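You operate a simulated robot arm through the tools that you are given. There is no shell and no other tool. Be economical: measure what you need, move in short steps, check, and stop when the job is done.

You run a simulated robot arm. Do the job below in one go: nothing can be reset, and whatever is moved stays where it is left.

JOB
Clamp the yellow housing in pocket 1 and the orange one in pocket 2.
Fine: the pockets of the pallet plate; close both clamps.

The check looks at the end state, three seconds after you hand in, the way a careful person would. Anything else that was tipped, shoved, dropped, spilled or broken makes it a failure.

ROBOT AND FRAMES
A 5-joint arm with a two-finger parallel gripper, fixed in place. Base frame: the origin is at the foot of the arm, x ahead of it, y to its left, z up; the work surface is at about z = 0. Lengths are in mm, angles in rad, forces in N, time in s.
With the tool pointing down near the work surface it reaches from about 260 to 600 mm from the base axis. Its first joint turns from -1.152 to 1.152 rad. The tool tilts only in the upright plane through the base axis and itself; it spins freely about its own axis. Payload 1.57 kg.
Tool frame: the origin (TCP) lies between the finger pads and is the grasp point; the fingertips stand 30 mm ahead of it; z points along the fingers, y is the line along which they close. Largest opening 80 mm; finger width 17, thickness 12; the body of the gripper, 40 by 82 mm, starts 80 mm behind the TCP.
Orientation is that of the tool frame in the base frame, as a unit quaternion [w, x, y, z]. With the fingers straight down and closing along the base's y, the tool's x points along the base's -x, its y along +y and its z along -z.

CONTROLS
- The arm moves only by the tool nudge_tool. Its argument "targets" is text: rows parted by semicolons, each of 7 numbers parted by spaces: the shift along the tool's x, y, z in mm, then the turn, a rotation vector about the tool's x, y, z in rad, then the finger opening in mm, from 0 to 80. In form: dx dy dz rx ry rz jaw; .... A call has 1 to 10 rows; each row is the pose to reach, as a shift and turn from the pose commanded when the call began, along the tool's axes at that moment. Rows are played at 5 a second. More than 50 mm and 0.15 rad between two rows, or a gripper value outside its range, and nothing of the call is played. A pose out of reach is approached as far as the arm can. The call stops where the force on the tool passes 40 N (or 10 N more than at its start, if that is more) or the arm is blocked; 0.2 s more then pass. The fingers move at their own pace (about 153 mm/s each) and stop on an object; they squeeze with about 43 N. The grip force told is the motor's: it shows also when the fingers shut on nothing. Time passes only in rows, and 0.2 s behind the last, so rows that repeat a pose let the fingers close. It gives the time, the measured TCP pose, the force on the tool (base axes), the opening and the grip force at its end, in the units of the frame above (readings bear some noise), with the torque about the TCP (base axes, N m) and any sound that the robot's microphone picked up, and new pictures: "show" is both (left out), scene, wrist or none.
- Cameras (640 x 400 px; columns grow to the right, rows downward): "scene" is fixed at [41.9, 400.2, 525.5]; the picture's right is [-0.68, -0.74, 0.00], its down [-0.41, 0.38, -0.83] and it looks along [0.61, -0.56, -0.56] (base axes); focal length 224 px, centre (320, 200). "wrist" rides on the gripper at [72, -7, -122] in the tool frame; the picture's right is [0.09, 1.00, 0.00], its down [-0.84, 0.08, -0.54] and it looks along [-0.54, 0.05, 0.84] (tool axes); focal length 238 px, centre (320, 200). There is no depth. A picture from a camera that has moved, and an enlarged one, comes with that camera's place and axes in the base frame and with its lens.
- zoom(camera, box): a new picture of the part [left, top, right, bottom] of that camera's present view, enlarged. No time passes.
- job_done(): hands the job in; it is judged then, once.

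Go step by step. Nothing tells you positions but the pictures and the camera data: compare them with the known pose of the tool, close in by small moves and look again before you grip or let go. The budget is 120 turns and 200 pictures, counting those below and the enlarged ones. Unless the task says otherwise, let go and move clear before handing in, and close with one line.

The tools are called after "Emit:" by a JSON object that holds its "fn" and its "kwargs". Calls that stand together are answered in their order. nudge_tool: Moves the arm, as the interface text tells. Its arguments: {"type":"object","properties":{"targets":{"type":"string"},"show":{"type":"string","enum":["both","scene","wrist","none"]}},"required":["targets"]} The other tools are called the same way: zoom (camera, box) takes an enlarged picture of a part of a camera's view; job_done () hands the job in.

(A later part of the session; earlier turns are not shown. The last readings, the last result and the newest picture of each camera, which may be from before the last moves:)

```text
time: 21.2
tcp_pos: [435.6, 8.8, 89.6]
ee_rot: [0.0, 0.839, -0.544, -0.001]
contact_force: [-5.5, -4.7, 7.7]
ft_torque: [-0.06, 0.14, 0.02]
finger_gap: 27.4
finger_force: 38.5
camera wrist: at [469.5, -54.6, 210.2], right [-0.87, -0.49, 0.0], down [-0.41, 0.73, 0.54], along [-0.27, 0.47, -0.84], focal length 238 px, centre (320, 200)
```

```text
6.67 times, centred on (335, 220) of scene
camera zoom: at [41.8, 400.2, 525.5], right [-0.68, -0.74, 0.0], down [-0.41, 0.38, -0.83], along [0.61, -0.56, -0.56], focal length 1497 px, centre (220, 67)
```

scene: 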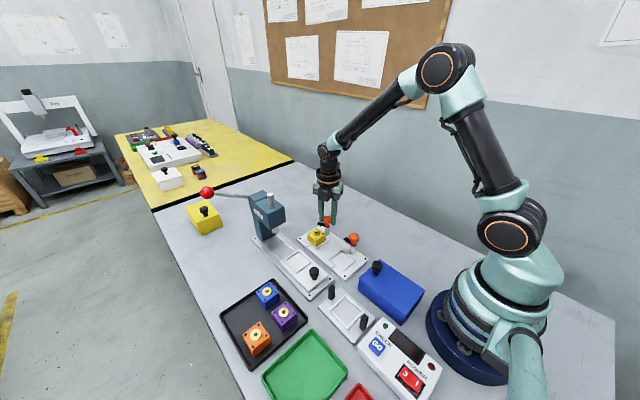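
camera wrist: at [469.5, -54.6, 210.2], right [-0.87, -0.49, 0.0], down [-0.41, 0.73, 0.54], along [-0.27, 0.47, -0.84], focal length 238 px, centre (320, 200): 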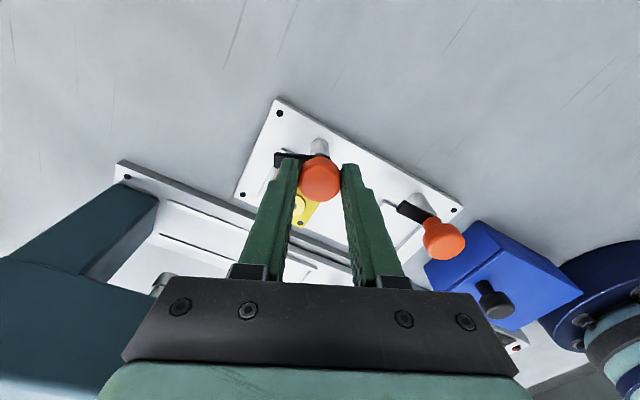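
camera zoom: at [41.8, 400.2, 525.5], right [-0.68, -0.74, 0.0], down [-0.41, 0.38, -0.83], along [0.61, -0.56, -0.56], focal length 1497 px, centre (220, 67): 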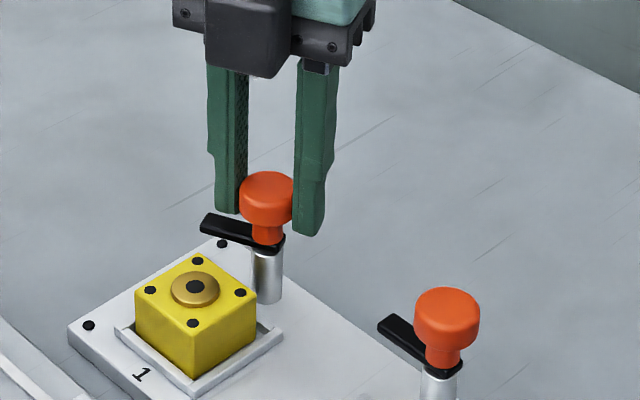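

The arm follows the knob toward the housing. I'll continue to the full quarter turn.

Emit:
{"fn": "nudge_tool", "kwargs": {"targets": "0 0 0 0 0 -0.144 15; 0 0 0 0 0 -0.288 15; 0 0 0 0 0 -0.432 15; 0 0 0 0 0 -0.576 15; 0 0 0 0 0 -0.72 15; 0 0 0 0 0 -0.864 15; 0 0 0 0 0 -1.008 15; 0 0 0 0 0 -1.151 15; 0 0 0 0 0 -1.151 15"}}

Emit:
{"fn": "zoom", "kwargs": {"camera": "scene", "box": [300, 190, 370, 250]}}

```text
time: 23.0
tcp_pos: [433.6, 18.3, 89.1]
ee_rot: [0.0, 0.999, -0.044, -0.001]
contact_force: [4.4, -34.5, -2.6]
ft_torque: [-0.47, 0.4, 0.04]
finger_gap: 45.2
finger_force: 16.9
out of reach, approached as far as the arm can: row 8
stopped in row 8: the force on the tool passed its limit at 50 N (the readings are from after the stop); the commanded pose is now the measured one
camera wrist: at [504.9, 19.4, 209.9], right [0.01, -1.0, 0.0], down [-0.84, 0.0, 0.54], along [-0.54, 0.0, -0.84], focal length 238 px, centre (320, 200)
```

scene: 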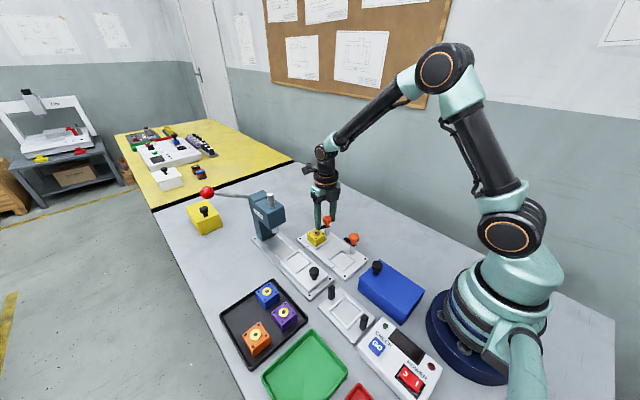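
wrist: 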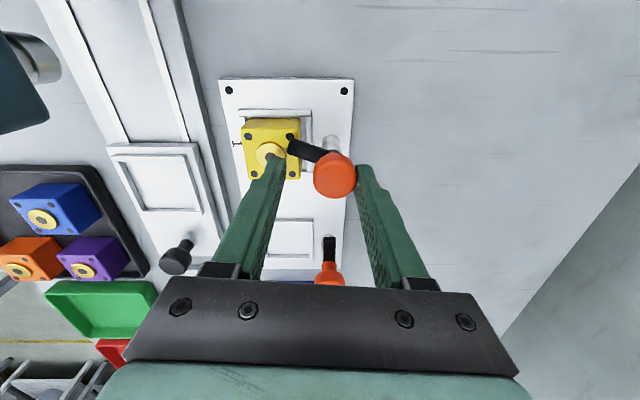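

```text
6.67 times, centred on (335, 220) of scene
camera zoom: at [41.9, 400.2, 525.5], right [-0.68, -0.74, 0.0], down [-0.41, 0.38, -0.83], along [0.61, -0.56, -0.56], focal length 1497 px, centre (220, 67)
```

zoom: 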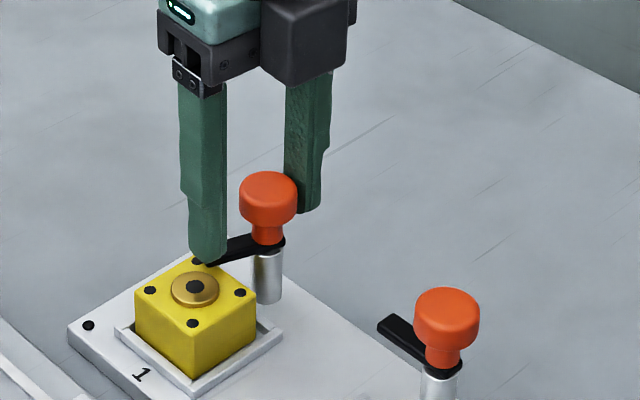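

The turn stopped near the end of the wrist's range and the tool drifted to +y. The clamp arm is now about 60° around. I'll relax, open, lift off and look.

Emit:
{"fn": "nudge_tool", "kwargs": {"targets": "0 5 0 0 0 0 56; 0 9 0 0 0 0 56; 0 9 0 0 0 0 56; 0 9 -25 0 0 0.1 56; 0 9 -60 0 0 0.2 56; 0 9 -60 0 0 0.2 56"}}

Emit:
{"fn": "zoom", "kwargs": {"camera": "scene", "box": [300, 190, 370, 250]}}

Emit:
{"fn": "zoom", "kwargs": {"camera": "wrist", "box": [220, 60, 380, 180]}}

```text
time: 24.4
tcp_pos: [432.3, 12.2, 149.5]
ee_rot: [0.001, 0.99, -0.14, -0.001]
contact_force: [0.0, -0.3, 0.2]
ft_torque: [0.01, -0.02, -0.01]
finger_gap: 56.1
finger_force: 0.1
out of reach, approached as far as the arm can: row 1, 2, 3
camera wrist: at [501.9, -0.7, 269.9], right [-0.19, -0.98, 0.0], down [-0.82, 0.16, 0.55], along [-0.54, 0.1, -0.84], focal length 238 px, centre (320, 200)
```

scene: 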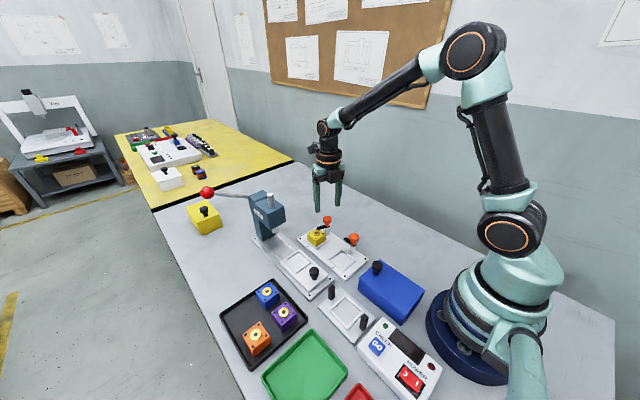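
wrist: 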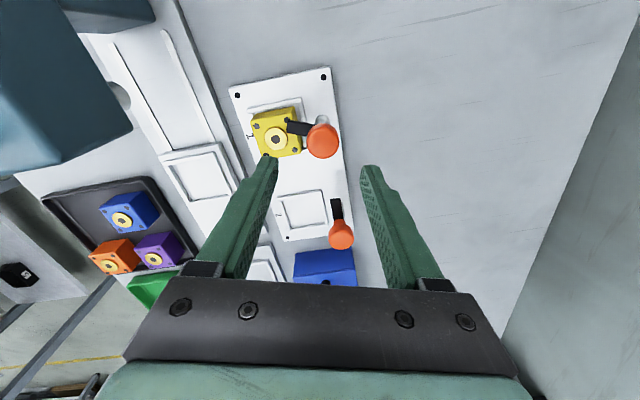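

```text
6.67 times, centred on (335, 220) of scene
camera zoom: at [41.9, 400.2, 525.5], right [-0.68, -0.74, 0.0], down [-0.41, 0.38, -0.83], along [0.61, -0.56, -0.56], focal length 1497 px, centre (220, 67)
```

zoom: 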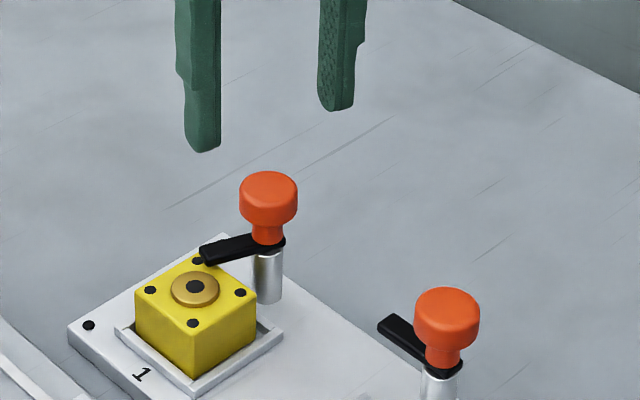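

```text
3.33 times, centred on (300, 120) of wrist
camera zoom: at [501.9, -0.7, 269.9], right [-0.19, -0.98, 0.0], down [-0.82, 0.16, 0.55], along [-0.54, 0.1, -0.84], focal length 794 px, centre (387, 467)
```

zoom: 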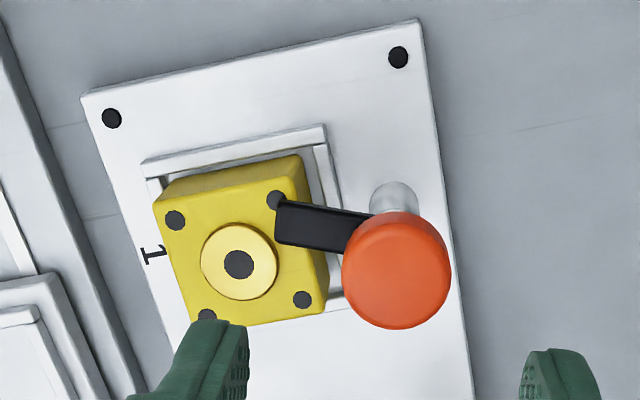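

The clamp arm is above the housing, about 65–70° around, and the housing is undisturbed. I'll spin the tool back and regrip for the remaining turn.

Emit:
{"fn": "nudge_tool", "kwargs": {"targets": "0.4 0.2 0 0 0 0.136 48; 0.8 0.5 0 0 0 0.272 48; 1.2 0.7 0 0 0 0.408 48; 1.6 1 0 0 0 0.544 48; 2.1 1.2 0 0 0 0.68 48; 2.5 1.5 0 0 0 0.816 48; 2.9 1.7 0 0 0 0.952 48; 3.3 2 0 0 0 1.088 48; 3.7 2.2 0 0 0 1.224 48; 4.1 2.45 0 0 0 1.36 48", "show": "none"}}

Emit:
{"fn": "nudge_tool", "kwargs": {"targets": "0 0 20 0 0 0 48; 0 0 40 0 0 0 48; 0 0 40 0 0 0 48", "show": "wrist"}}

Emit:
{"fn": "zoom", "kwargs": {"camera": "wrist", "box": [240, 100, 400, 240]}}

```text
time: 26.6
tcp_pos: [435.8, 9.5, 149.2]
ee_rot: [-0.002, -0.681, 0.733, 0.001]
contact_force: [-0.5, -0.5, -0.4]
ft_torque: [0.01, -0.02, 0.0]
finger_gap: 48.0
finger_force: 0.1
```

```text
time: 27.4
tcp_pos: [436.1, 11.5, 110.1]
ee_rot: [-0.002, -0.683, 0.73, 0.001]
contact_force: [0.2, -0.3, -0.6]
ft_torque: [-0.01, 0.0, -0.01]
finger_gap: 48.0
finger_force: 0.0
camera wrist: at [437.5, -62.0, 229.5], right [-1.0, -0.02, 0.0], down [-0.02, 0.84, 0.54], along [-0.02, 0.54, -0.84], focal length 238 px, centre (320, 200)
```

wrist: 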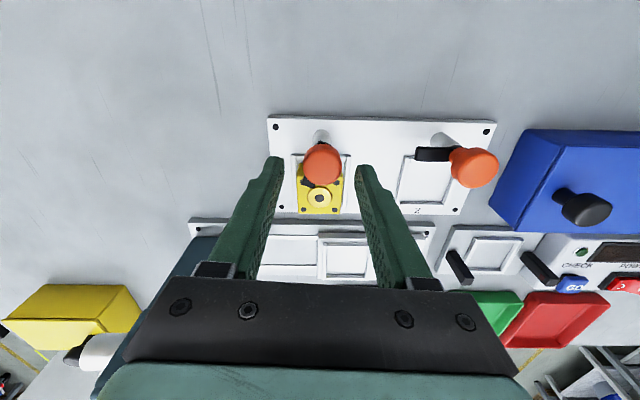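

```text
2.86 times, centred on (320, 170) of wrist
camera zoom: at [437.5, -62.0, 229.5], right [-1.0, -0.02, 0.0], down [-0.02, 0.84, 0.54], along [-0.02, 0.54, -0.84], focal length 681 px, centre (320, 286)
```

zoom: 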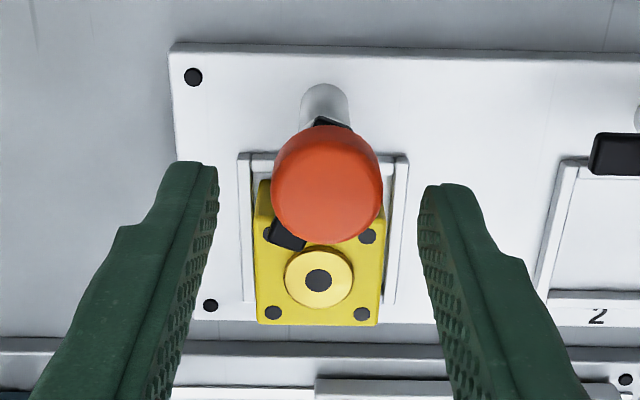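

The fingers are centred near the knob. I'll make a small correction, descend, grip and turn further.

Emit:
{"fn": "nudge_tool", "kwargs": {"targets": "2.1 1.4 10 0 0 0 48; 2.1 1.4 20 0 0 0 46; 2.1 1.4 20 0 0 0 15; 2.1 1.4 20 0 0 0 15; 2.1 1.4 20 0 0 0 15; 2.1 1.4 20 0 0 -0.13 15; 2.1 1.4 20 0 0 -0.26 15; 2.1 1.4 20 0 0 -0.39 15; 2.1 1.4 20 0 0 -0.39 15"}}

Emit:
{"fn": "zoom", "kwargs": {"camera": "scene", "box": [300, 190, 370, 250]}}

Emit:
{"fn": "zoom", "kwargs": {"camera": "wrist", "box": [240, 100, 400, 240]}}

```text
time: 29.4
tcp_pos: [435.9, 8.4, 89.3]
ee_rot: [0.0, 0.812, -0.584, 0.001]
contact_force: [6.7, -1.8, -6.0]
ft_torque: [-0.03, -0.19, -0.37]
finger_gap: 27.4
finger_force: 38.2
camera wrist: at [463.2, -58.1, 209.9], right [-0.92, -0.4, 0.0], down [-0.34, 0.77, 0.54], along [-0.22, 0.5, -0.84], focal length 238 px, centre (320, 200)
```

scene: 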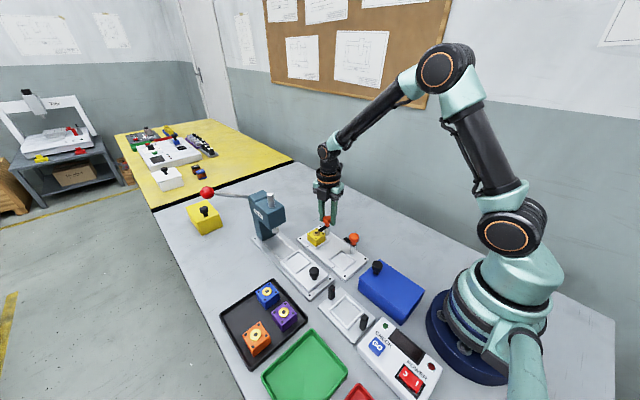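
wrist: 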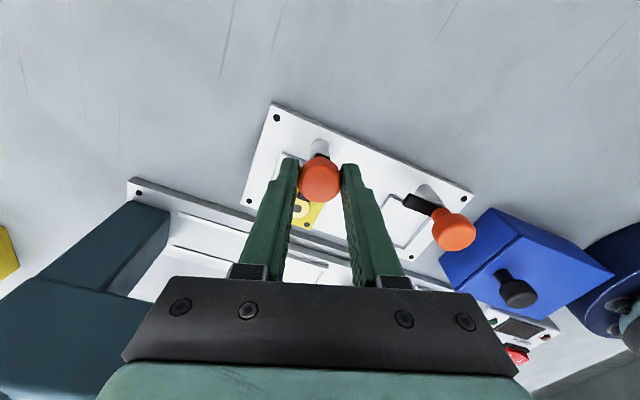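

```text
6.67 times, centred on (335, 220) of scene
camera zoom: at [41.9, 400.2, 525.5], right [-0.68, -0.74, 0.0], down [-0.41, 0.38, -0.83], along [0.61, -0.56, -0.56], focal length 1497 px, centre (220, 67)
```

zoom: 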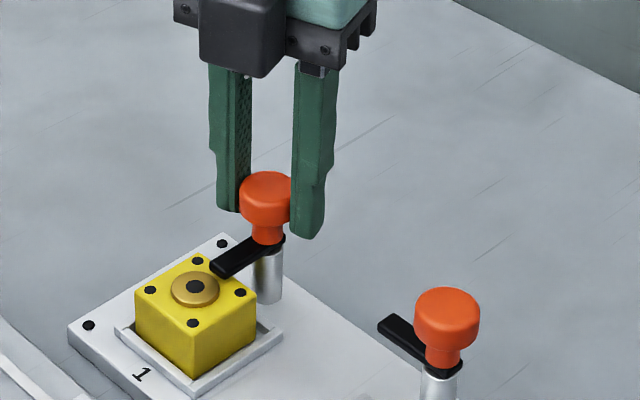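

```text
2.86 times, centred on (320, 170) of wrist
camera zoom: at [463.2, -58.1, 209.9], right [-0.92, -0.4, 0.0], down [-0.34, 0.77, 0.54], along [-0.22, 0.5, -0.84], focal length 681 px, centre (320, 286)
```

zoom: 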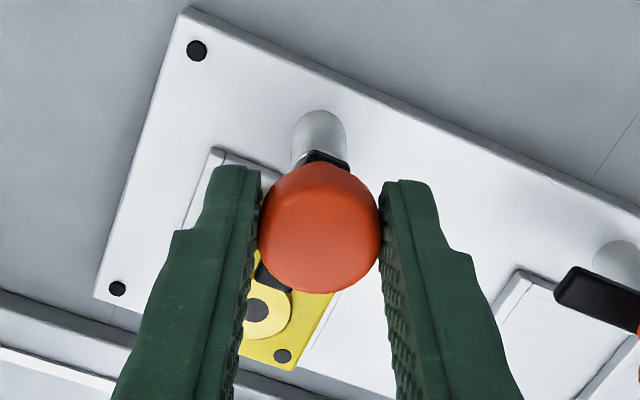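

The arm now points straight at the pocket (+y), and a rising torque suggests it is at its stop. I'll release, lift and inspect the clamp closely.

Emit:
{"fn": "nudge_tool", "kwargs": {"targets": "0 0 0 0 0 0 46; 0 0 0 0 0 0 46; 0 0 -30 0 0 0 46; 0 0 -70 0 0 0 46; 0 0 -70 0 0 0 46"}}

Emit:
{"fn": "zoom", "kwargs": {"camera": "scene", "box": [312, 210, 346, 250]}}

Emit:
{"fn": "zoom", "kwargs": {"camera": "wrist", "box": [250, 90, 390, 210]}}

```text
time: 30.6
tcp_pos: [435.3, 7.7, 160.4]
ee_rot: [0.001, 0.811, -0.585, -0.002]
contact_force: [0.1, 0.5, -0.3]
ft_torque: [-0.01, 0.04, -0.02]
finger_gap: 45.8
finger_force: 0.0
camera wrist: at [463.2, -57.6, 280.8], right [-0.92, -0.4, 0.0], down [-0.34, 0.77, 0.54], along [-0.22, 0.5, -0.84], focal length 238 px, centre (320, 200)
```

scene: 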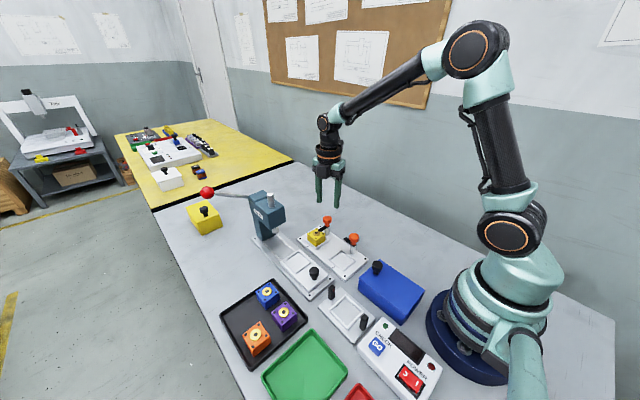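
wrist: 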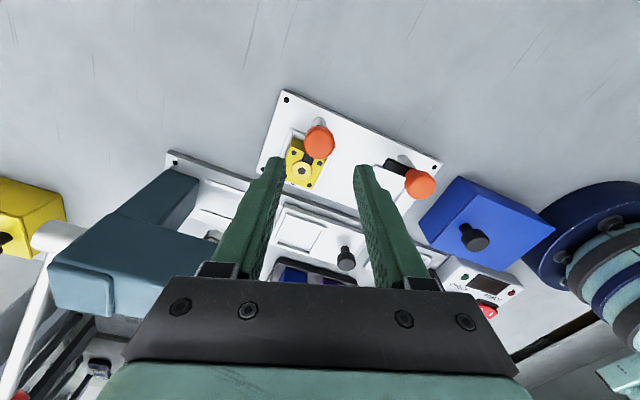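

```text
10.00 times, centred on (329, 230) of scene
camera zoom: at [41.9, 400.2, 525.5], right [-0.68, -0.74, 0.0], down [-0.41, 0.38, -0.83], along [0.61, -0.56, -0.56], focal length 2245 px, centre (230, -100)
```

zoom: 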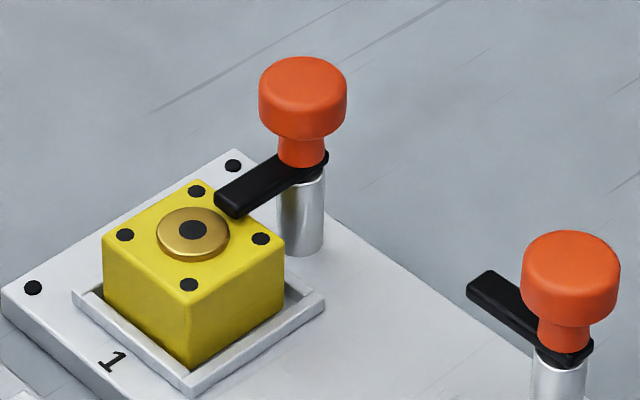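

```text
3.33 times, centred on (320, 150) of wrist
camera zoom: at [463.2, -57.6, 280.8], right [-0.92, -0.4, 0.0], down [-0.34, 0.77, 0.54], along [-0.22, 0.5, -0.84], focal length 794 px, centre (320, 367)
```

zoom: 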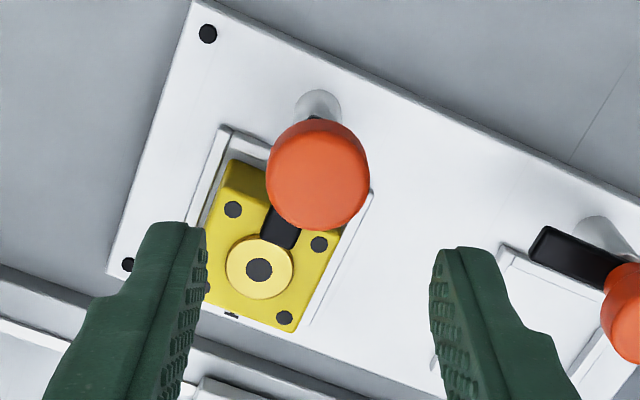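

The arm lies over the housing's edge. To learn whether the clamp also pushes down, I'll press lightly on the knob top with closed fingers.

Emit:
{"fn": "nudge_tool", "kwargs": {"targets": "0 0 20 0 0 0 0; 0 0 40 0 0 0 0; 0 0 46 0 0 0 0; 0 0 48 0 0 0 0; 0 0 48 0 0 0 0", "show": "scene"}}

Emit:
{"fn": "zoom", "kwargs": {"camera": "scene", "box": [312, 200, 352, 250]}}

```text
time: 31.8
tcp_pos: [435.1, 7.8, 111.3]
ee_rot: [0.001, 0.811, -0.585, -0.002]
contact_force: [-0.1, -1.3, 1.1]
ft_torque: [-0.04, 0.01, -0.03]
finger_gap: 0.0
finger_force: 21.5
```

scene: 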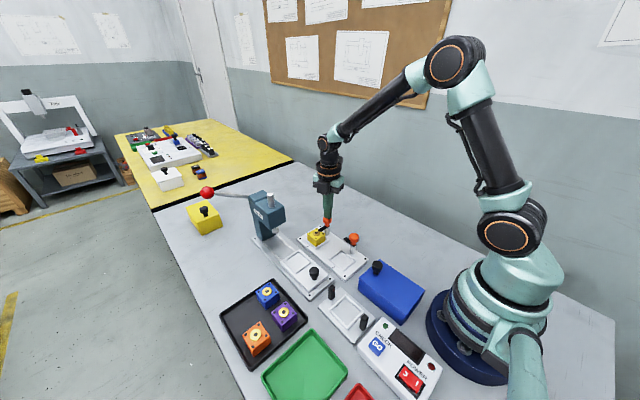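

```text
8.00 times, centred on (332, 225) of scene
camera zoom: at [41.9, 400.2, 525.5], right [-0.68, -0.74, 0.0], down [-0.41, 0.38, -0.83], along [0.61, -0.56, -0.56], focal length 1796 px, centre (224, 0)
```

zoom: 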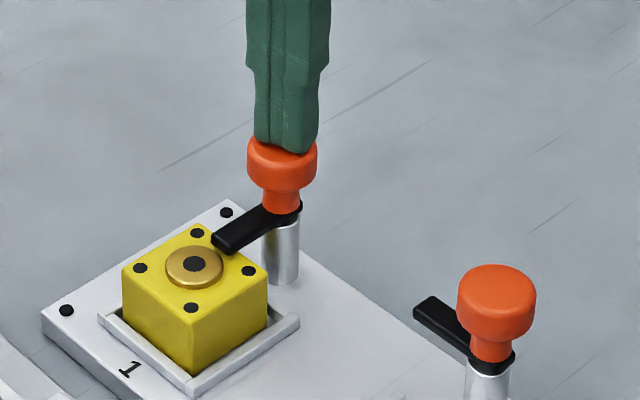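

Almost at the knob. I'll step down 1 mm at a time.

Emit:
{"fn": "nudge_tool", "kwargs": {"targets": "0 0 1 0 0 0 0; 0 0 2 0 0 0 0; 0 0 3 0 0 0 0; 0 0 3 0 0 0 0", "show": "none"}}

```text
time: 32.5
tcp_pos: [435.5, 8.7, 110.7]
ee_rot: [0.0, 0.812, -0.584, -0.001]
contact_force: [-1.1, 0.1, 4.9]
ft_torque: [-0.01, -0.02, 0.0]
finger_gap: 0.0
finger_force: 21.4
stopped in row 3: the force on the tool passed its limit at 44 N (the readings are from after the stop); the commanded pose is now the measured one
```

The knob is rigid under 44 N, so this clamp only swings, and clamp 1 is closed. I'll lift off and go for the orange housing.

Emit:
{"fn": "nudge_tool", "kwargs": {"targets": "0 0 -25 0 0 0 0; 0 0 -45 0 0 0.11 30; 0 0 -70 0 0 0.22 54; 0 0 -70 0 0 0.322 54; 0 0 -70 0 0 0.322 54", "show": "none"}}

Emit:
{"fn": "nudge_tool", "kwargs": {"targets": "-42 17 0 0 0 0 54; -84 34 0 0 0 0 54; -126 51 0 0 0 0 54; -168 68 0 0 0 0 54; -210 85 0 0 0 0 54; -252 102 0 0 0 0 54; -294 119 0 0 0 0 54; -337 137.5 0 0 0 0 54; -337 137.5 0 0 0 0 54", "show": "wrist"}}

Emit:
{"fn": "zoom", "kwargs": {"camera": "wrist", "box": [220, 80, 420, 220]}}

```text
time: 33.8
tcp_pos: [434.6, 8.0, 180.1]
ee_rot: [0.0, -0.706, 0.708, 0.001]
contact_force: [-0.2, 0.3, -0.9]
ft_torque: [-0.02, 0.01, 0.02]
finger_gap: 54.1
finger_force: 0.1
```

```text
time: 35.8
tcp_pos: [297.3, 348.2, 183.1]
ee_rot: [0.001, 0.707, -0.707, -0.001]
contact_force: [-0.6, 0.3, -0.2]
ft_torque: [0.01, -0.02, 0.04]
finger_gap: 53.9
finger_force: 0.0
camera wrist: at [302.4, 275.0, 303.8], right [-1.0, -0.09, 0.0], down [-0.08, 0.84, 0.54], along [-0.05, 0.54, -0.84], focal length 238 px, centre (320, 200)
```

wrist: 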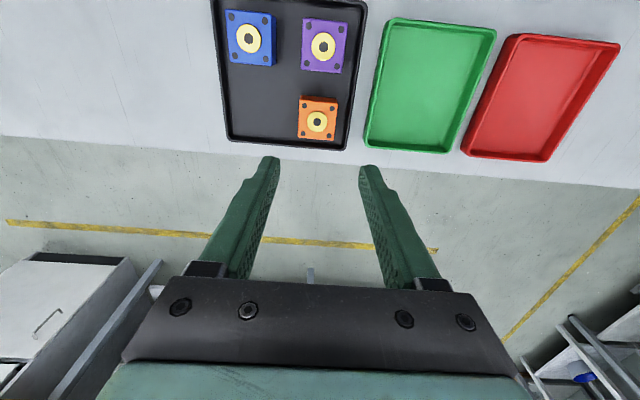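

```text
2.86 times, centred on (320, 150) of wrist
camera zoom: at [302.4, 275.0, 303.8], right [-1.0, -0.09, 0.0], down [-0.08, 0.84, 0.54], along [-0.05, 0.54, -0.84], focal length 681 px, centre (320, 343)
```

zoom: 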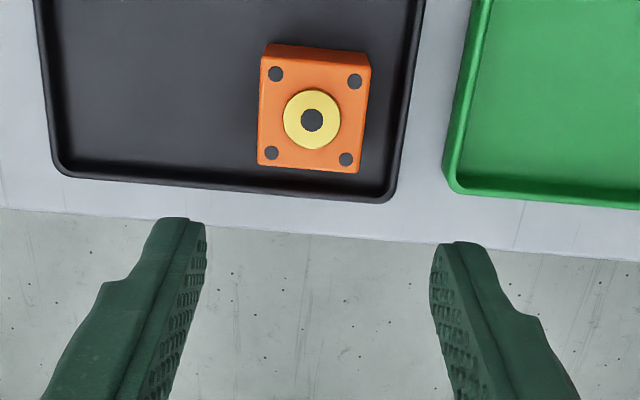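

Orange is at about (298.5, 345), with the tray's rim close on its −x side, so I'll use a narrower opening and stay a little higher. Going down partway.

Emit:
{"fn": "nudge_tool", "kwargs": {"targets": "2.6 -2.8 35 0 0 0 48; 2.6 -2.8 70 0 0 0 48; 2.6 -2.8 103 0 0 0 48; 2.6 -2.8 103 0 0 0 48"}}

Emit:
{"fn": "zoom", "kwargs": {"camera": "wrist", "box": [240, 100, 400, 220]}}

Emit:
{"fn": "zoom", "kwargs": {"camera": "scene", "box": [210, 280, 310, 370]}}

```text
time: 36.8
tcp_pos: [299.2, 343.3, 77.2]
ee_rot: [0.001, 0.707, -0.707, 0.0]
contact_force: [-0.6, -0.2, 0.2]
ft_torque: [0.0, 0.0, 0.02]
finger_gap: 48.0
finger_force: 0.1
camera wrist: at [304.2, 271.6, 198.6], right [-1.0, -0.09, 0.0], down [-0.08, 0.84, 0.54], along [-0.05, 0.54, -0.84], focal length 238 px, centre (320, 200)
```

scene: 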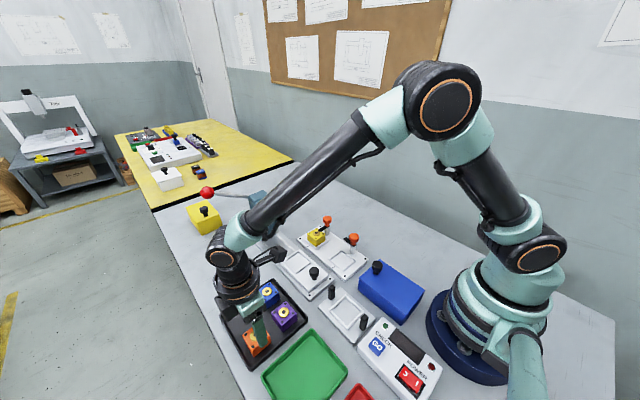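
wrist: 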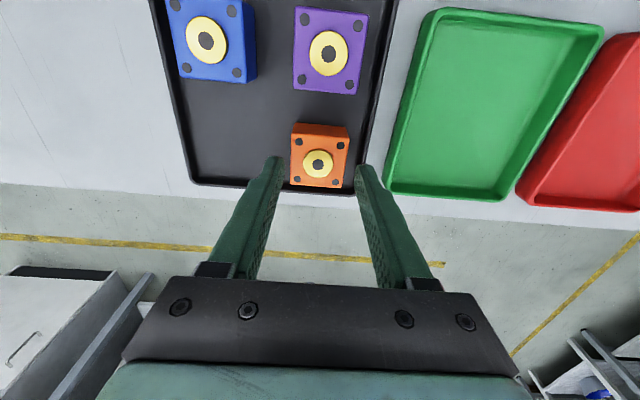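

```text
3.33 times, centred on (320, 160) of wrist
camera zoom: at [304.2, 271.6, 198.6], right [-1.0, -0.09, 0.0], down [-0.08, 0.84, 0.54], along [-0.05, 0.54, -0.84], focal length 794 px, centre (320, 333)
```

zoom: 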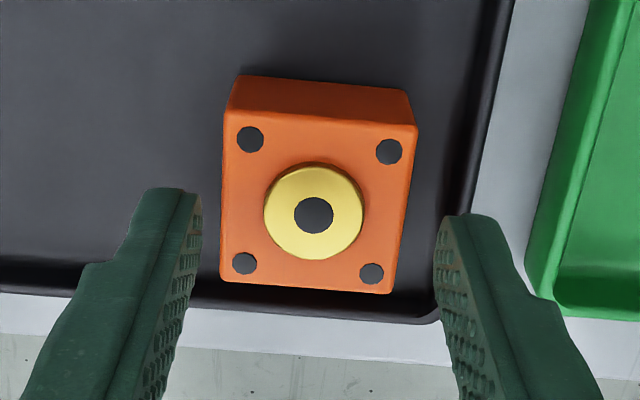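

```text
4.44 times, centred on (260, 325) of scene
camera zoom: at [41.9, 400.2, 525.5], right [-0.68, -0.74, 0.0], down [-0.41, 0.38, -0.83], along [0.61, -0.56, -0.56], focal length 998 px, centre (587, -356)
```

zoom: 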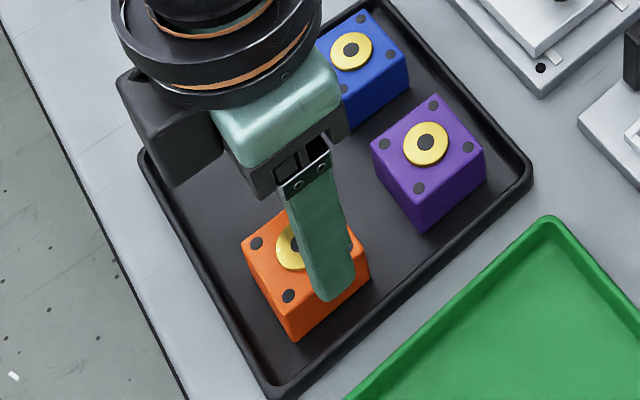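

Centred. Descending and gripping orange.

Emit:
{"fn": "nudge_tool", "kwargs": {"targets": "-1.7 -0.5 15 0 0 0 48; -1.7 -0.5 30 0 0 0 48; -1.7 -0.5 30 0 0 0 48", "show": "wrist"}}

Emit:
{"fn": "zoom", "kwargs": {"camera": "scene", "box": [210, 280, 310, 370]}}

```text
time: 37.5
tcp_pos: [301.3, 345.6, 48.9]
ee_rot: [-0.001, -0.707, 0.707, 0.0]
contact_force: [0.4, -0.4, 0.0]
ft_torque: [0.02, -0.03, 0.02]
finger_gap: 48.0
finger_force: 0.1
camera wrist: at [305.6, 273.4, 168.8], right [-1.0, -0.09, 0.0], down [-0.08, 0.84, 0.54], along [-0.05, 0.54, -0.84], focal length 238 px, centre (320, 200)
```

wrist: 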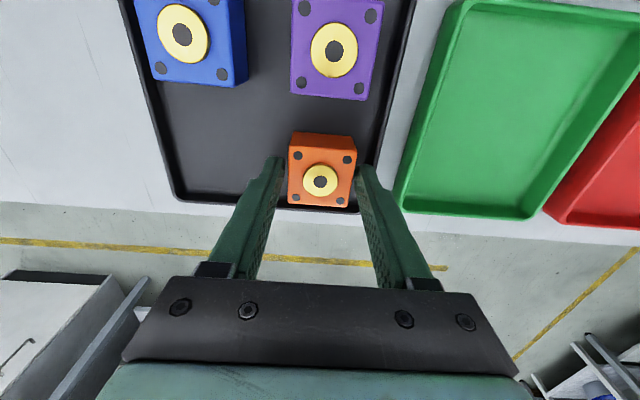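

```text
4.44 times, centred on (260, 325) of scene
camera zoom: at [41.9, 400.2, 525.5], right [-0.68, -0.74, 0.0], down [-0.41, 0.38, -0.83], along [0.61, -0.56, -0.56], focal length 998 px, centre (587, -356)
```

zoom: 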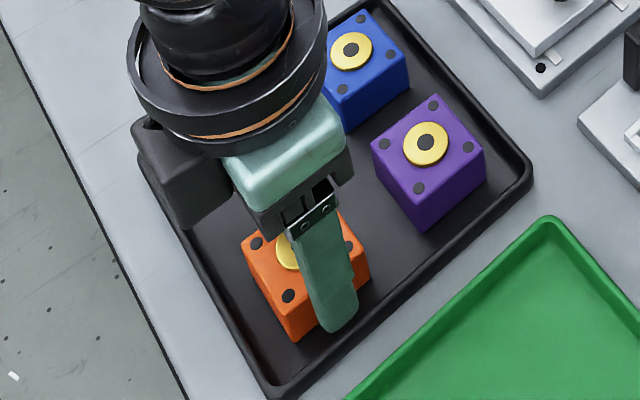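

Emit:
{"fn": "nudge_tool", "kwargs": {"targets": "0.8 0 0 0 0 0 48; 0.8 0 0 0 0 0 20; 0.8 0 0 0 0 0 20; 0.8 0 0 0 0 0 20; 0.8 0 -15 0 0 0 20; 0.8 0 -55 0 0 0 20; 0.8 0 -95 0 0 0 20; 0.8 0 -120 0 0 0 20; 0.8 0 -120 0 0 0 20"}}

Emit:
{"fn": "zoom", "kwargs": {"camera": "wrist", "box": [240, 100, 400, 240]}}

```text
time: 39.5
tcp_pos: [301.4, 342.1, 169.0]
ee_rot: [0.0, -0.707, 0.707, 0.001]
contact_force: [-0.6, 0.1, -1.3]
ft_torque: [0.02, -0.01, -0.01]
finger_gap: 41.0
finger_force: 43.1
camera wrist: at [306.6, 271.7, 289.2], right [-1.0, -0.09, 0.0], down [-0.08, 0.84, 0.54], along [-0.05, 0.54, -0.84], focal length 238 px, centre (320, 200)
```

scene: 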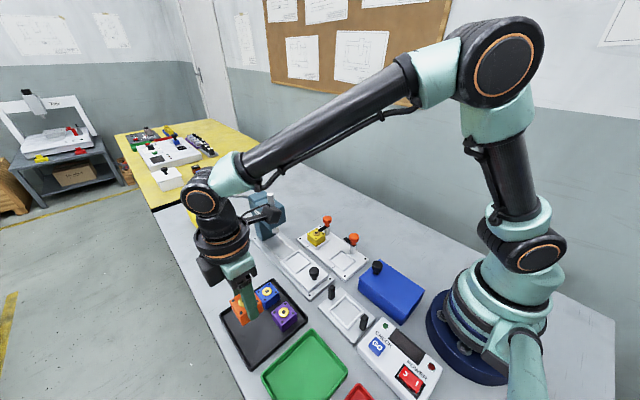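
wrist: 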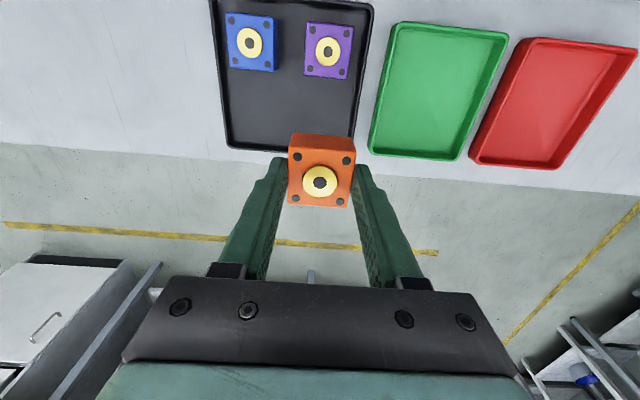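

```text
2.86 times, centred on (320, 170) of wrist
camera zoom: at [306.6, 271.7, 289.2], right [-1.0, -0.09, 0.0], down [-0.08, 0.84, 0.54], along [-0.05, 0.54, -0.84], focal length 681 px, centre (320, 286)
```

zoom: 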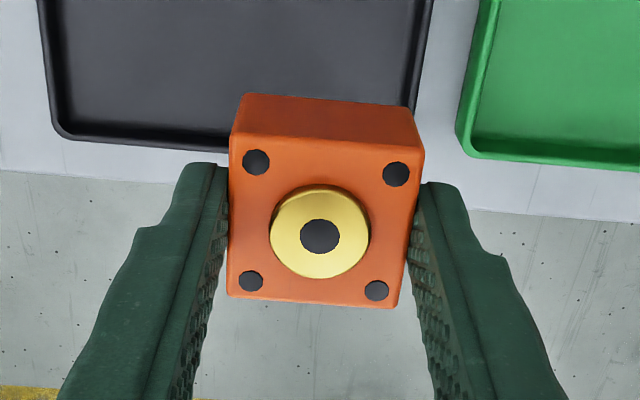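

Orange is held. I'm carrying it over pocket 2, near (325, 54).

Emit:
{"fn": "nudge_tool", "kwargs": {"targets": "42 -4 0 0 0 0 20; 84 -8 0 0 0 0 20; 126 -12 0 0 0 0 20; 168 -16 0 0 0 0 20; 210 -20 0 0 0 0 20; 252 -23 0 0 0 0 20; 290 -25 0 0 0 0 20; 290 -25 40 0 0 0 20; 290 -25 72 0 0 0 20; 290 -25 72 0 0 0 20"}}

Emit:
{"fn": "zoom", "kwargs": {"camera": "wrist", "box": [240, 60, 400, 220]}}

Emit:
{"fn": "zoom", "kwargs": {"camera": "scene", "box": [310, 205, 390, 285]}}

```text
time: 41.8
tcp_pos: [324.2, 53.7, 95.9]
ee_rot: [0.001, 0.707, -0.707, -0.001]
contact_force: [0.0, -0.1, -1.1]
ft_torque: [-0.01, 0.0, -0.01]
finger_gap: 41.2
finger_force: 42.9
camera wrist: at [330.1, -18.7, 216.4], right [-1.0, -0.09, 0.0], down [-0.08, 0.84, 0.54], along [-0.05, 0.54, -0.84], focal length 238 px, centre (320, 200)
```

scene: 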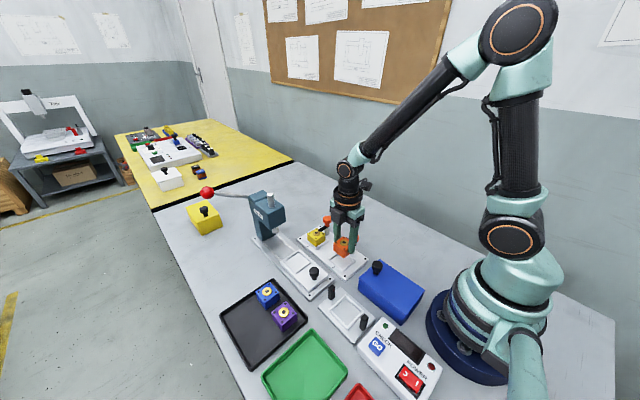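
wrist: 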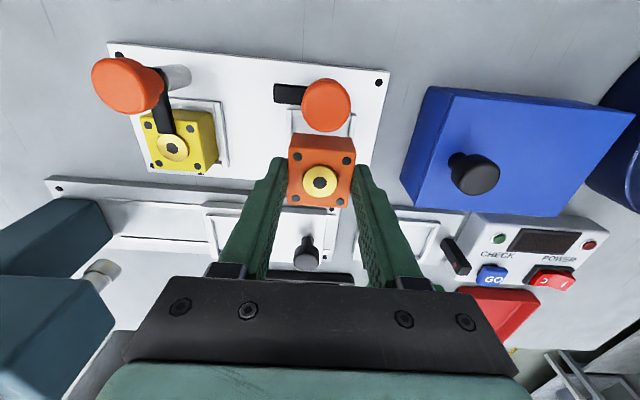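

```text
2.50 times, centred on (320, 140) of wrist
camera zoom: at [330.1, -18.7, 216.4], right [-1.0, -0.09, 0.0], down [-0.08, 0.84, 0.54], along [-0.05, 0.54, -0.84], focal length 596 px, centre (320, 350)
```

zoom: 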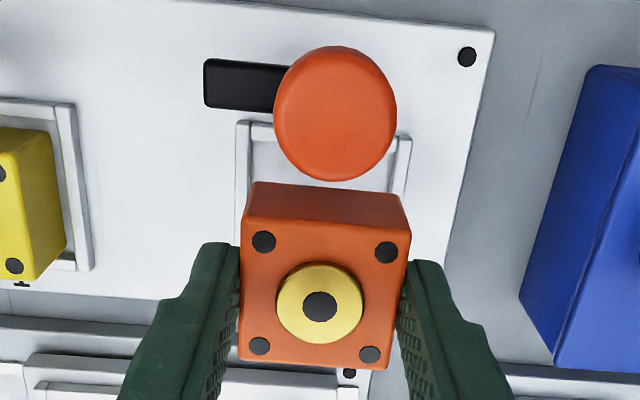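

```text
5.00 times, centred on (350, 245) of scene
camera zoom: at [41.9, 400.2, 525.5], right [-0.68, -0.74, 0.0], down [-0.41, 0.38, -0.83], along [0.61, -0.56, -0.56], focal length 1122 px, centre (170, -25)
```

zoom: 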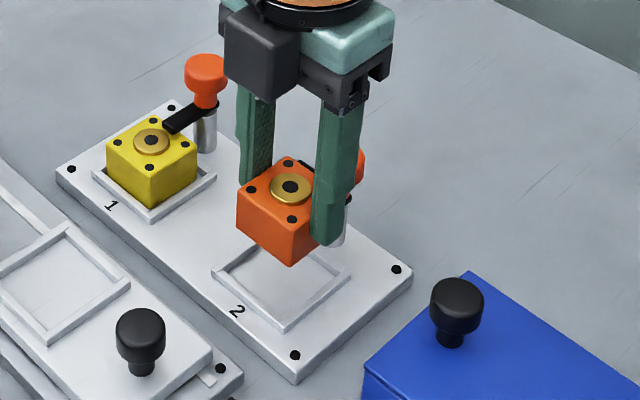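

Pocket 2 is almost exactly below, needing only a 1 mm correction. I'll lower to just above the rim.

Emit:
{"fn": "nudge_tool", "kwargs": {"targets": "0.5 -1.1 15 0 0 0 20; 0.5 -1.1 27 0 0 0 20; 0.5 -1.1 34 0 0 0 20; 0.5 -1.1 34 0 0 0 20", "show": "none"}}

Emit:
{"fn": "zoom", "kwargs": {"camera": "wrist", "box": [260, 80, 380, 220]}}

Emit:
{"fn": "zoom", "kwargs": {"camera": "scene", "box": [335, 235, 375, 275]}}

```text
time: 42.8
tcp_pos: [324.5, 52.5, 60.1]
ee_rot: [-0.001, -0.707, 0.707, 0.002]
contact_force: [0.8, -0.5, -1.8]
ft_torque: [0.01, -0.02, -0.01]
finger_gap: 41.3
finger_force: 42.7
```

```text
2.86 times, centred on (320, 150) of wrist
camera zoom: at [330.8, -18.9, 182.1], right [-1.0, -0.09, 0.0], down [-0.08, 0.84, 0.54], along [-0.05, 0.54, -0.84], focal length 681 px, centre (320, 343)
```

zoom: 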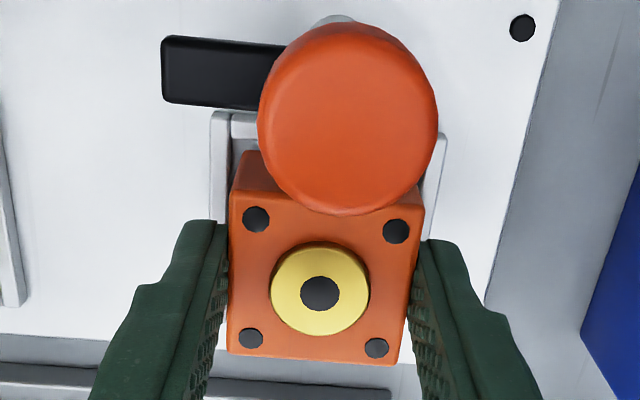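

```text
10.00 times, centred on (355, 255) of scene
camera zoom: at [41.9, 400.2, 525.5], right [-0.68, -0.74, 0.0], down [-0.41, 0.38, -0.83], along [0.61, -0.56, -0.56], focal length 2245 px, centre (-30, -350)
```

zoom: 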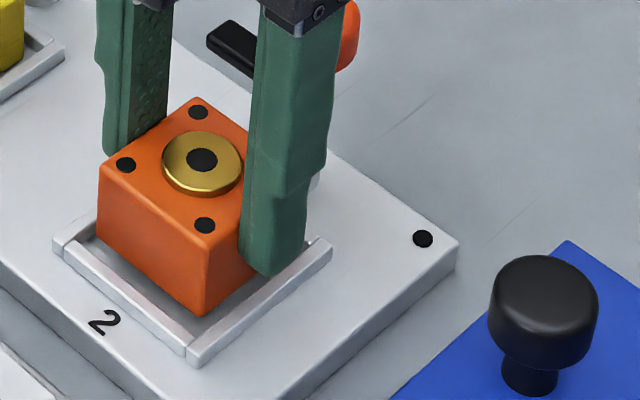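

It is well positioned inside the rim outline. I'll lower to contact in small steps.

Emit:
{"fn": "nudge_tool", "kwargs": {"targets": "0 0 1.5 0 0 0 20; 0 0 2.5 0 0 0 20; 0 0 3.5 0 0 0 20; 0 0 3.5 0 0 0 20", "show": "none"}}

```text
time: 43.8
tcp_pos: [325.9, 52.8, 57.6]
ee_rot: [0.001, 0.707, -0.707, -0.001]
contact_force: [-0.2, -0.3, -1.4]
ft_torque: [0.01, 0.0, 0.04]
finger_gap: 41.2
finger_force: 43.1
```

Emit:
{"fn": "nudge_tool", "kwargs": {"targets": "0 0 0.8 0 0 0 20; 0 0 1.6 0 0 0 20; 0 0 1.6 0 0 0 20", "show": "none"}}

Emit:
{"fn": "zoom", "kwargs": {"camera": "scene", "box": [335, 235, 375, 275]}}

```text
time: 44.5
tcp_pos: [326.6, 52.8, 56.0]
ee_rot: [-0.001, -0.707, 0.707, 0.001]
contact_force: [0.6, 0.0, -1.0]
ft_torque: [-0.01, -0.01, 0.0]
finger_gap: 41.2
finger_force: 43.0
```

```text
10.00 times, centred on (355, 255) of scene
camera zoom: at [41.9, 400.2, 525.5], right [-0.68, -0.74, 0.0], down [-0.41, 0.38, -0.83], along [0.61, -0.56, -0.56], focal length 2245 px, centre (-30, -350)
```

zoom: 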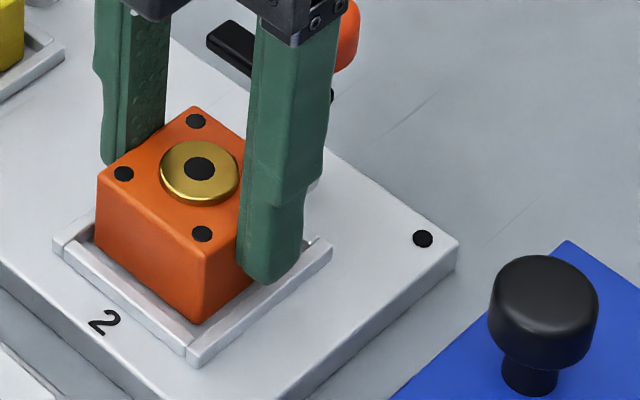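

No contact yet. Continuing down.

Emit:
{"fn": "nudge_tool", "kwargs": {"targets": "0 0 0.8 0 0 0 20; 0 0 1.6 0 0 0 20; 0 0 2.4 0 0 0 20; 0 0 2.4 0 0 0 20", "show": "none"}}

Emit:
{"fn": "zoom", "kwargs": {"camera": "scene", "box": [335, 235, 375, 275]}}

Emit:
{"fn": "zoom", "kwargs": {"camera": "wrist", "box": [260, 80, 380, 220]}}

```text
time: 45.5
tcp_pos: [326.4, 53.3, 54.7]
ee_rot: [-0.001, -0.707, 0.707, 0.002]
contact_force: [-12.0, -4.3, 37.6]
ft_torque: [-0.16, 0.24, 0.0]
finger_gap: 41.5
finger_force: 42.8
```

```text
10.00 times, centred on (355, 255) of scene
camera zoom: at [41.7, 400.2, 525.6], right [-0.68, -0.74, 0.0], down [-0.41, 0.38, -0.83], along [0.61, -0.56, -0.56], focal length 2245 px, centre (-30, -350)
```

zoom: 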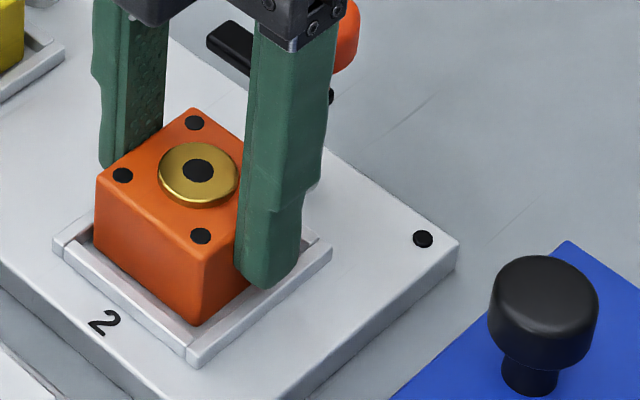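

```text
2.86 times, centred on (320, 150) of wrist
camera zoom: at [332.3, -19.2, 175.5], right [-1.0, -0.09, 0.0], down [-0.08, 0.84, 0.54], along [-0.05, 0.54, -0.84], focal length 681 px, centre (320, 343)
```

zoom: 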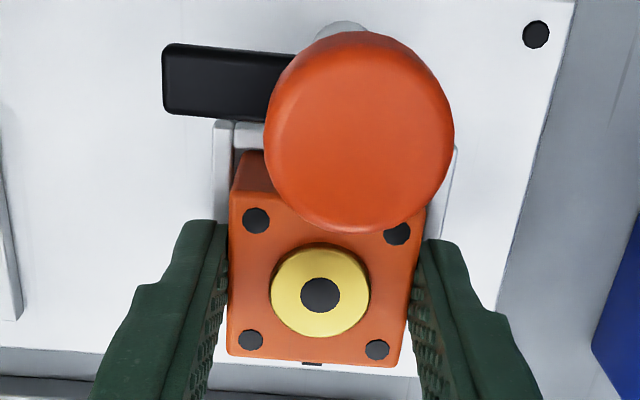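

The housing is firmly on the floor, but it has drifted about 2 mm toward the +x rim. I'll ease up, shift back 1.5 mm and release.

Emit:
{"fn": "nudge_tool", "kwargs": {"targets": "0 0 -1.5 0 0 0 20; 0 1 -1.5 0 0 0 20; 0 1.6 -1.5 0 0 0 20; 0 1.6 -0.5 0 0 0 20; 0 1.6 -0.5 0 0 0 20", "show": "none"}}

```text
time: 46.8
tcp_pos: [324.6, 53.6, 54.9]
ee_rot: [-0.001, -0.707, 0.707, 0.001]
contact_force: [-0.4, -0.1, -1.1]
ft_torque: [0.0, 0.0, 0.01]
finger_gap: 41.2
finger_force: 42.9
```

Aligned and almost touching the floor. Releasing and lifting.

Emit:
{"fn": "nudge_tool", "kwargs": {"targets": "0 0 0.4 0 0 0 20; 0 0 0.4 0 0 0 52; 0 0 0.4 0 0 0 52; 0 0 -30 0 0 0 52; 0 0 -70 0 0 0 52; 0 0 -110 0 0 0 52; 0 0 -110 0 0 0 52"}}

Emit:
{"fn": "zoom", "kwargs": {"camera": "wrist", "box": [250, 60, 390, 180]}}

Emit:
{"fn": "zoom", "kwargs": {"camera": "scene", "box": [310, 210, 380, 275]}}

```text
time: 48.4
tcp_pos: [322.2, 52.5, 165.8]
ee_rot: [0.001, 0.707, -0.707, -0.001]
contact_force: [-1.1, -0.2, -0.1]
ft_torque: [0.0, -0.03, -0.04]
finger_gap: 52.1
finger_force: 0.1
camera wrist: at [328.8, -20.5, 287.3], right [-1.0, -0.09, 0.0], down [-0.08, 0.84, 0.54], along [-0.05, 0.54, -0.84], focal length 238 px, centre (320, 200)
```

scene: 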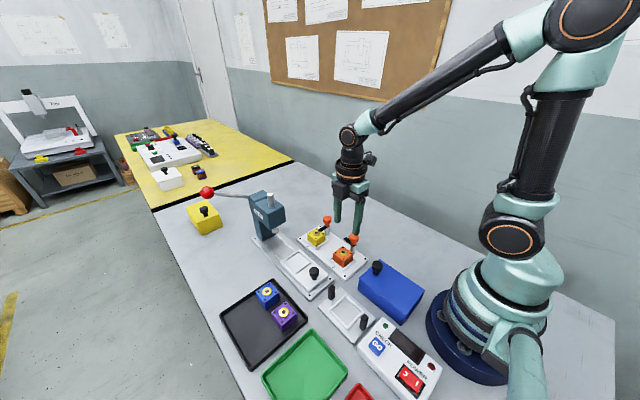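
wrist: 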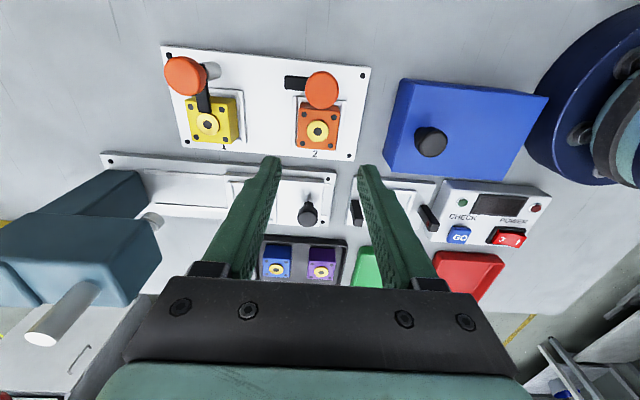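

```text
3.33 times, centred on (320, 120) of wrist
camera zoom: at [328.8, -20.5, 287.3], right [-1.0, -0.09, 0.0], down [-0.08, 0.84, 0.54], along [-0.05, 0.54, -0.84], focal length 794 px, centre (320, 467)
```

zoom: 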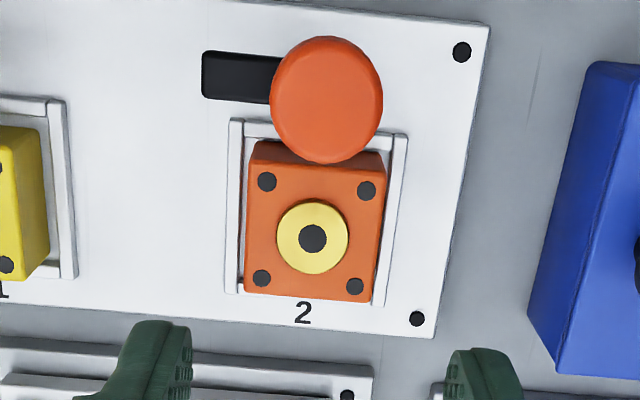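

```text
6.15 times, centred on (345, 242) of scene
camera zoom: at [41.9, 400.2, 525.5], right [-0.68, -0.74, 0.0], down [-0.41, 0.38, -0.83], along [0.61, -0.56, -0.56], focal length 1382 px, centre (166, -62)
```

zoom: 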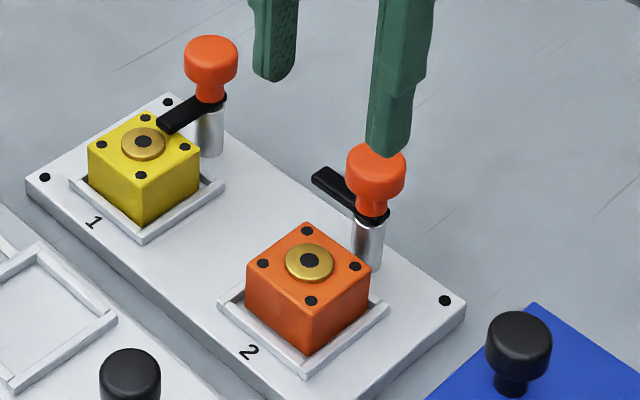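

Both housings are seated flat. For clamp 2 I'll pre-spin the tool by +0.75 rad, so a full quarter turn stays within the wrist's range, and move over knob 2 at about (324.4, 8.6).

Emit:
{"fn": "nudge_tool", "kwargs": {"targets": "10 -0.5 0 0 0 0.125 48; 20 -1 0 0 0 0.25 48; 32 -1.7 0 0 0 0.375 48; 43.3 -2.4 0 0 0 0.5 48; 43.3 -2.4 0 0 0 0.625 48; 43.3 -2.4 20 0 0 0.75 48; 43.3 -2.4 46 0 0 0.75 48; 43.3 -2.4 46 0 0 0.75 48"}}

Emit:
{"fn": "zoom", "kwargs": {"camera": "wrist", "box": [240, 100, 400, 240]}}

Emit:
{"fn": "zoom", "kwargs": {"camera": "scene", "box": [310, 200, 390, 275]}}

```text
time: 50.1
tcp_pos: [326.8, 10.3, 119.2]
ee_rot: [-0.003, -0.399, 0.917, 0.0]
contact_force: [0.0, -0.7, 0.3]
ft_torque: [-0.01, 0.01, 0.01]
finger_gap: 48.0
finger_force: 0.1
camera wrist: at [281.9, -47.8, 239.8], right [-0.79, 0.61, 0.0], down [0.52, 0.66, 0.54], along [0.33, 0.43, -0.84], focal length 238 px, centre (320, 200)
```

scene: 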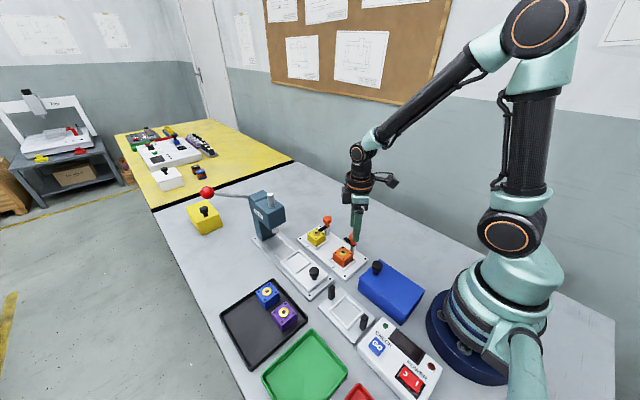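
wrist: 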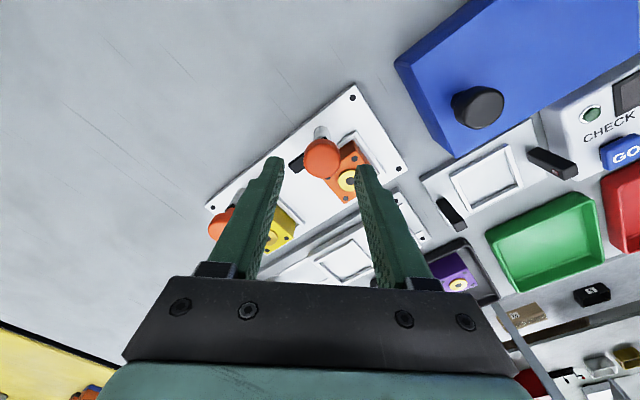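

```text
2.86 times, centred on (320, 170) of wrist
camera zoom: at [281.9, -47.8, 239.8], right [-0.79, 0.61, 0.0], down [0.52, 0.66, 0.54], along [0.33, 0.43, -0.84], focal length 681 px, centre (320, 286)
```

zoom: 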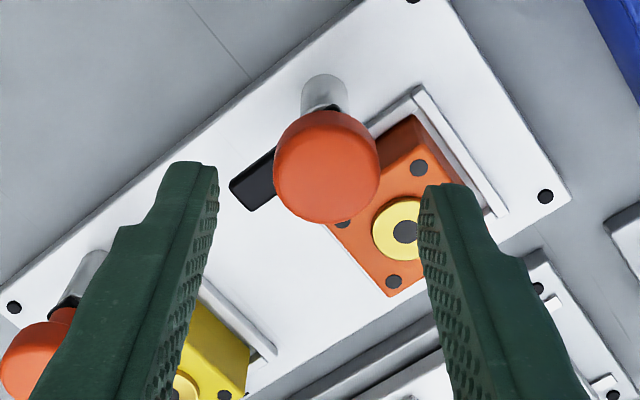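

```text
5.33 times, centred on (350, 238) of scene
camera zoom: at [41.9, 400.2, 525.5], right [-0.68, -0.74, 0.0], down [-0.41, 0.38, -0.83], along [0.61, -0.56, -0.56], focal length 1197 px, centre (160, 0)
```

zoom: 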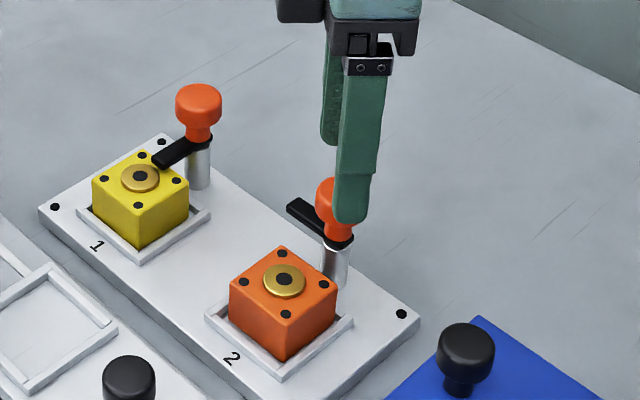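

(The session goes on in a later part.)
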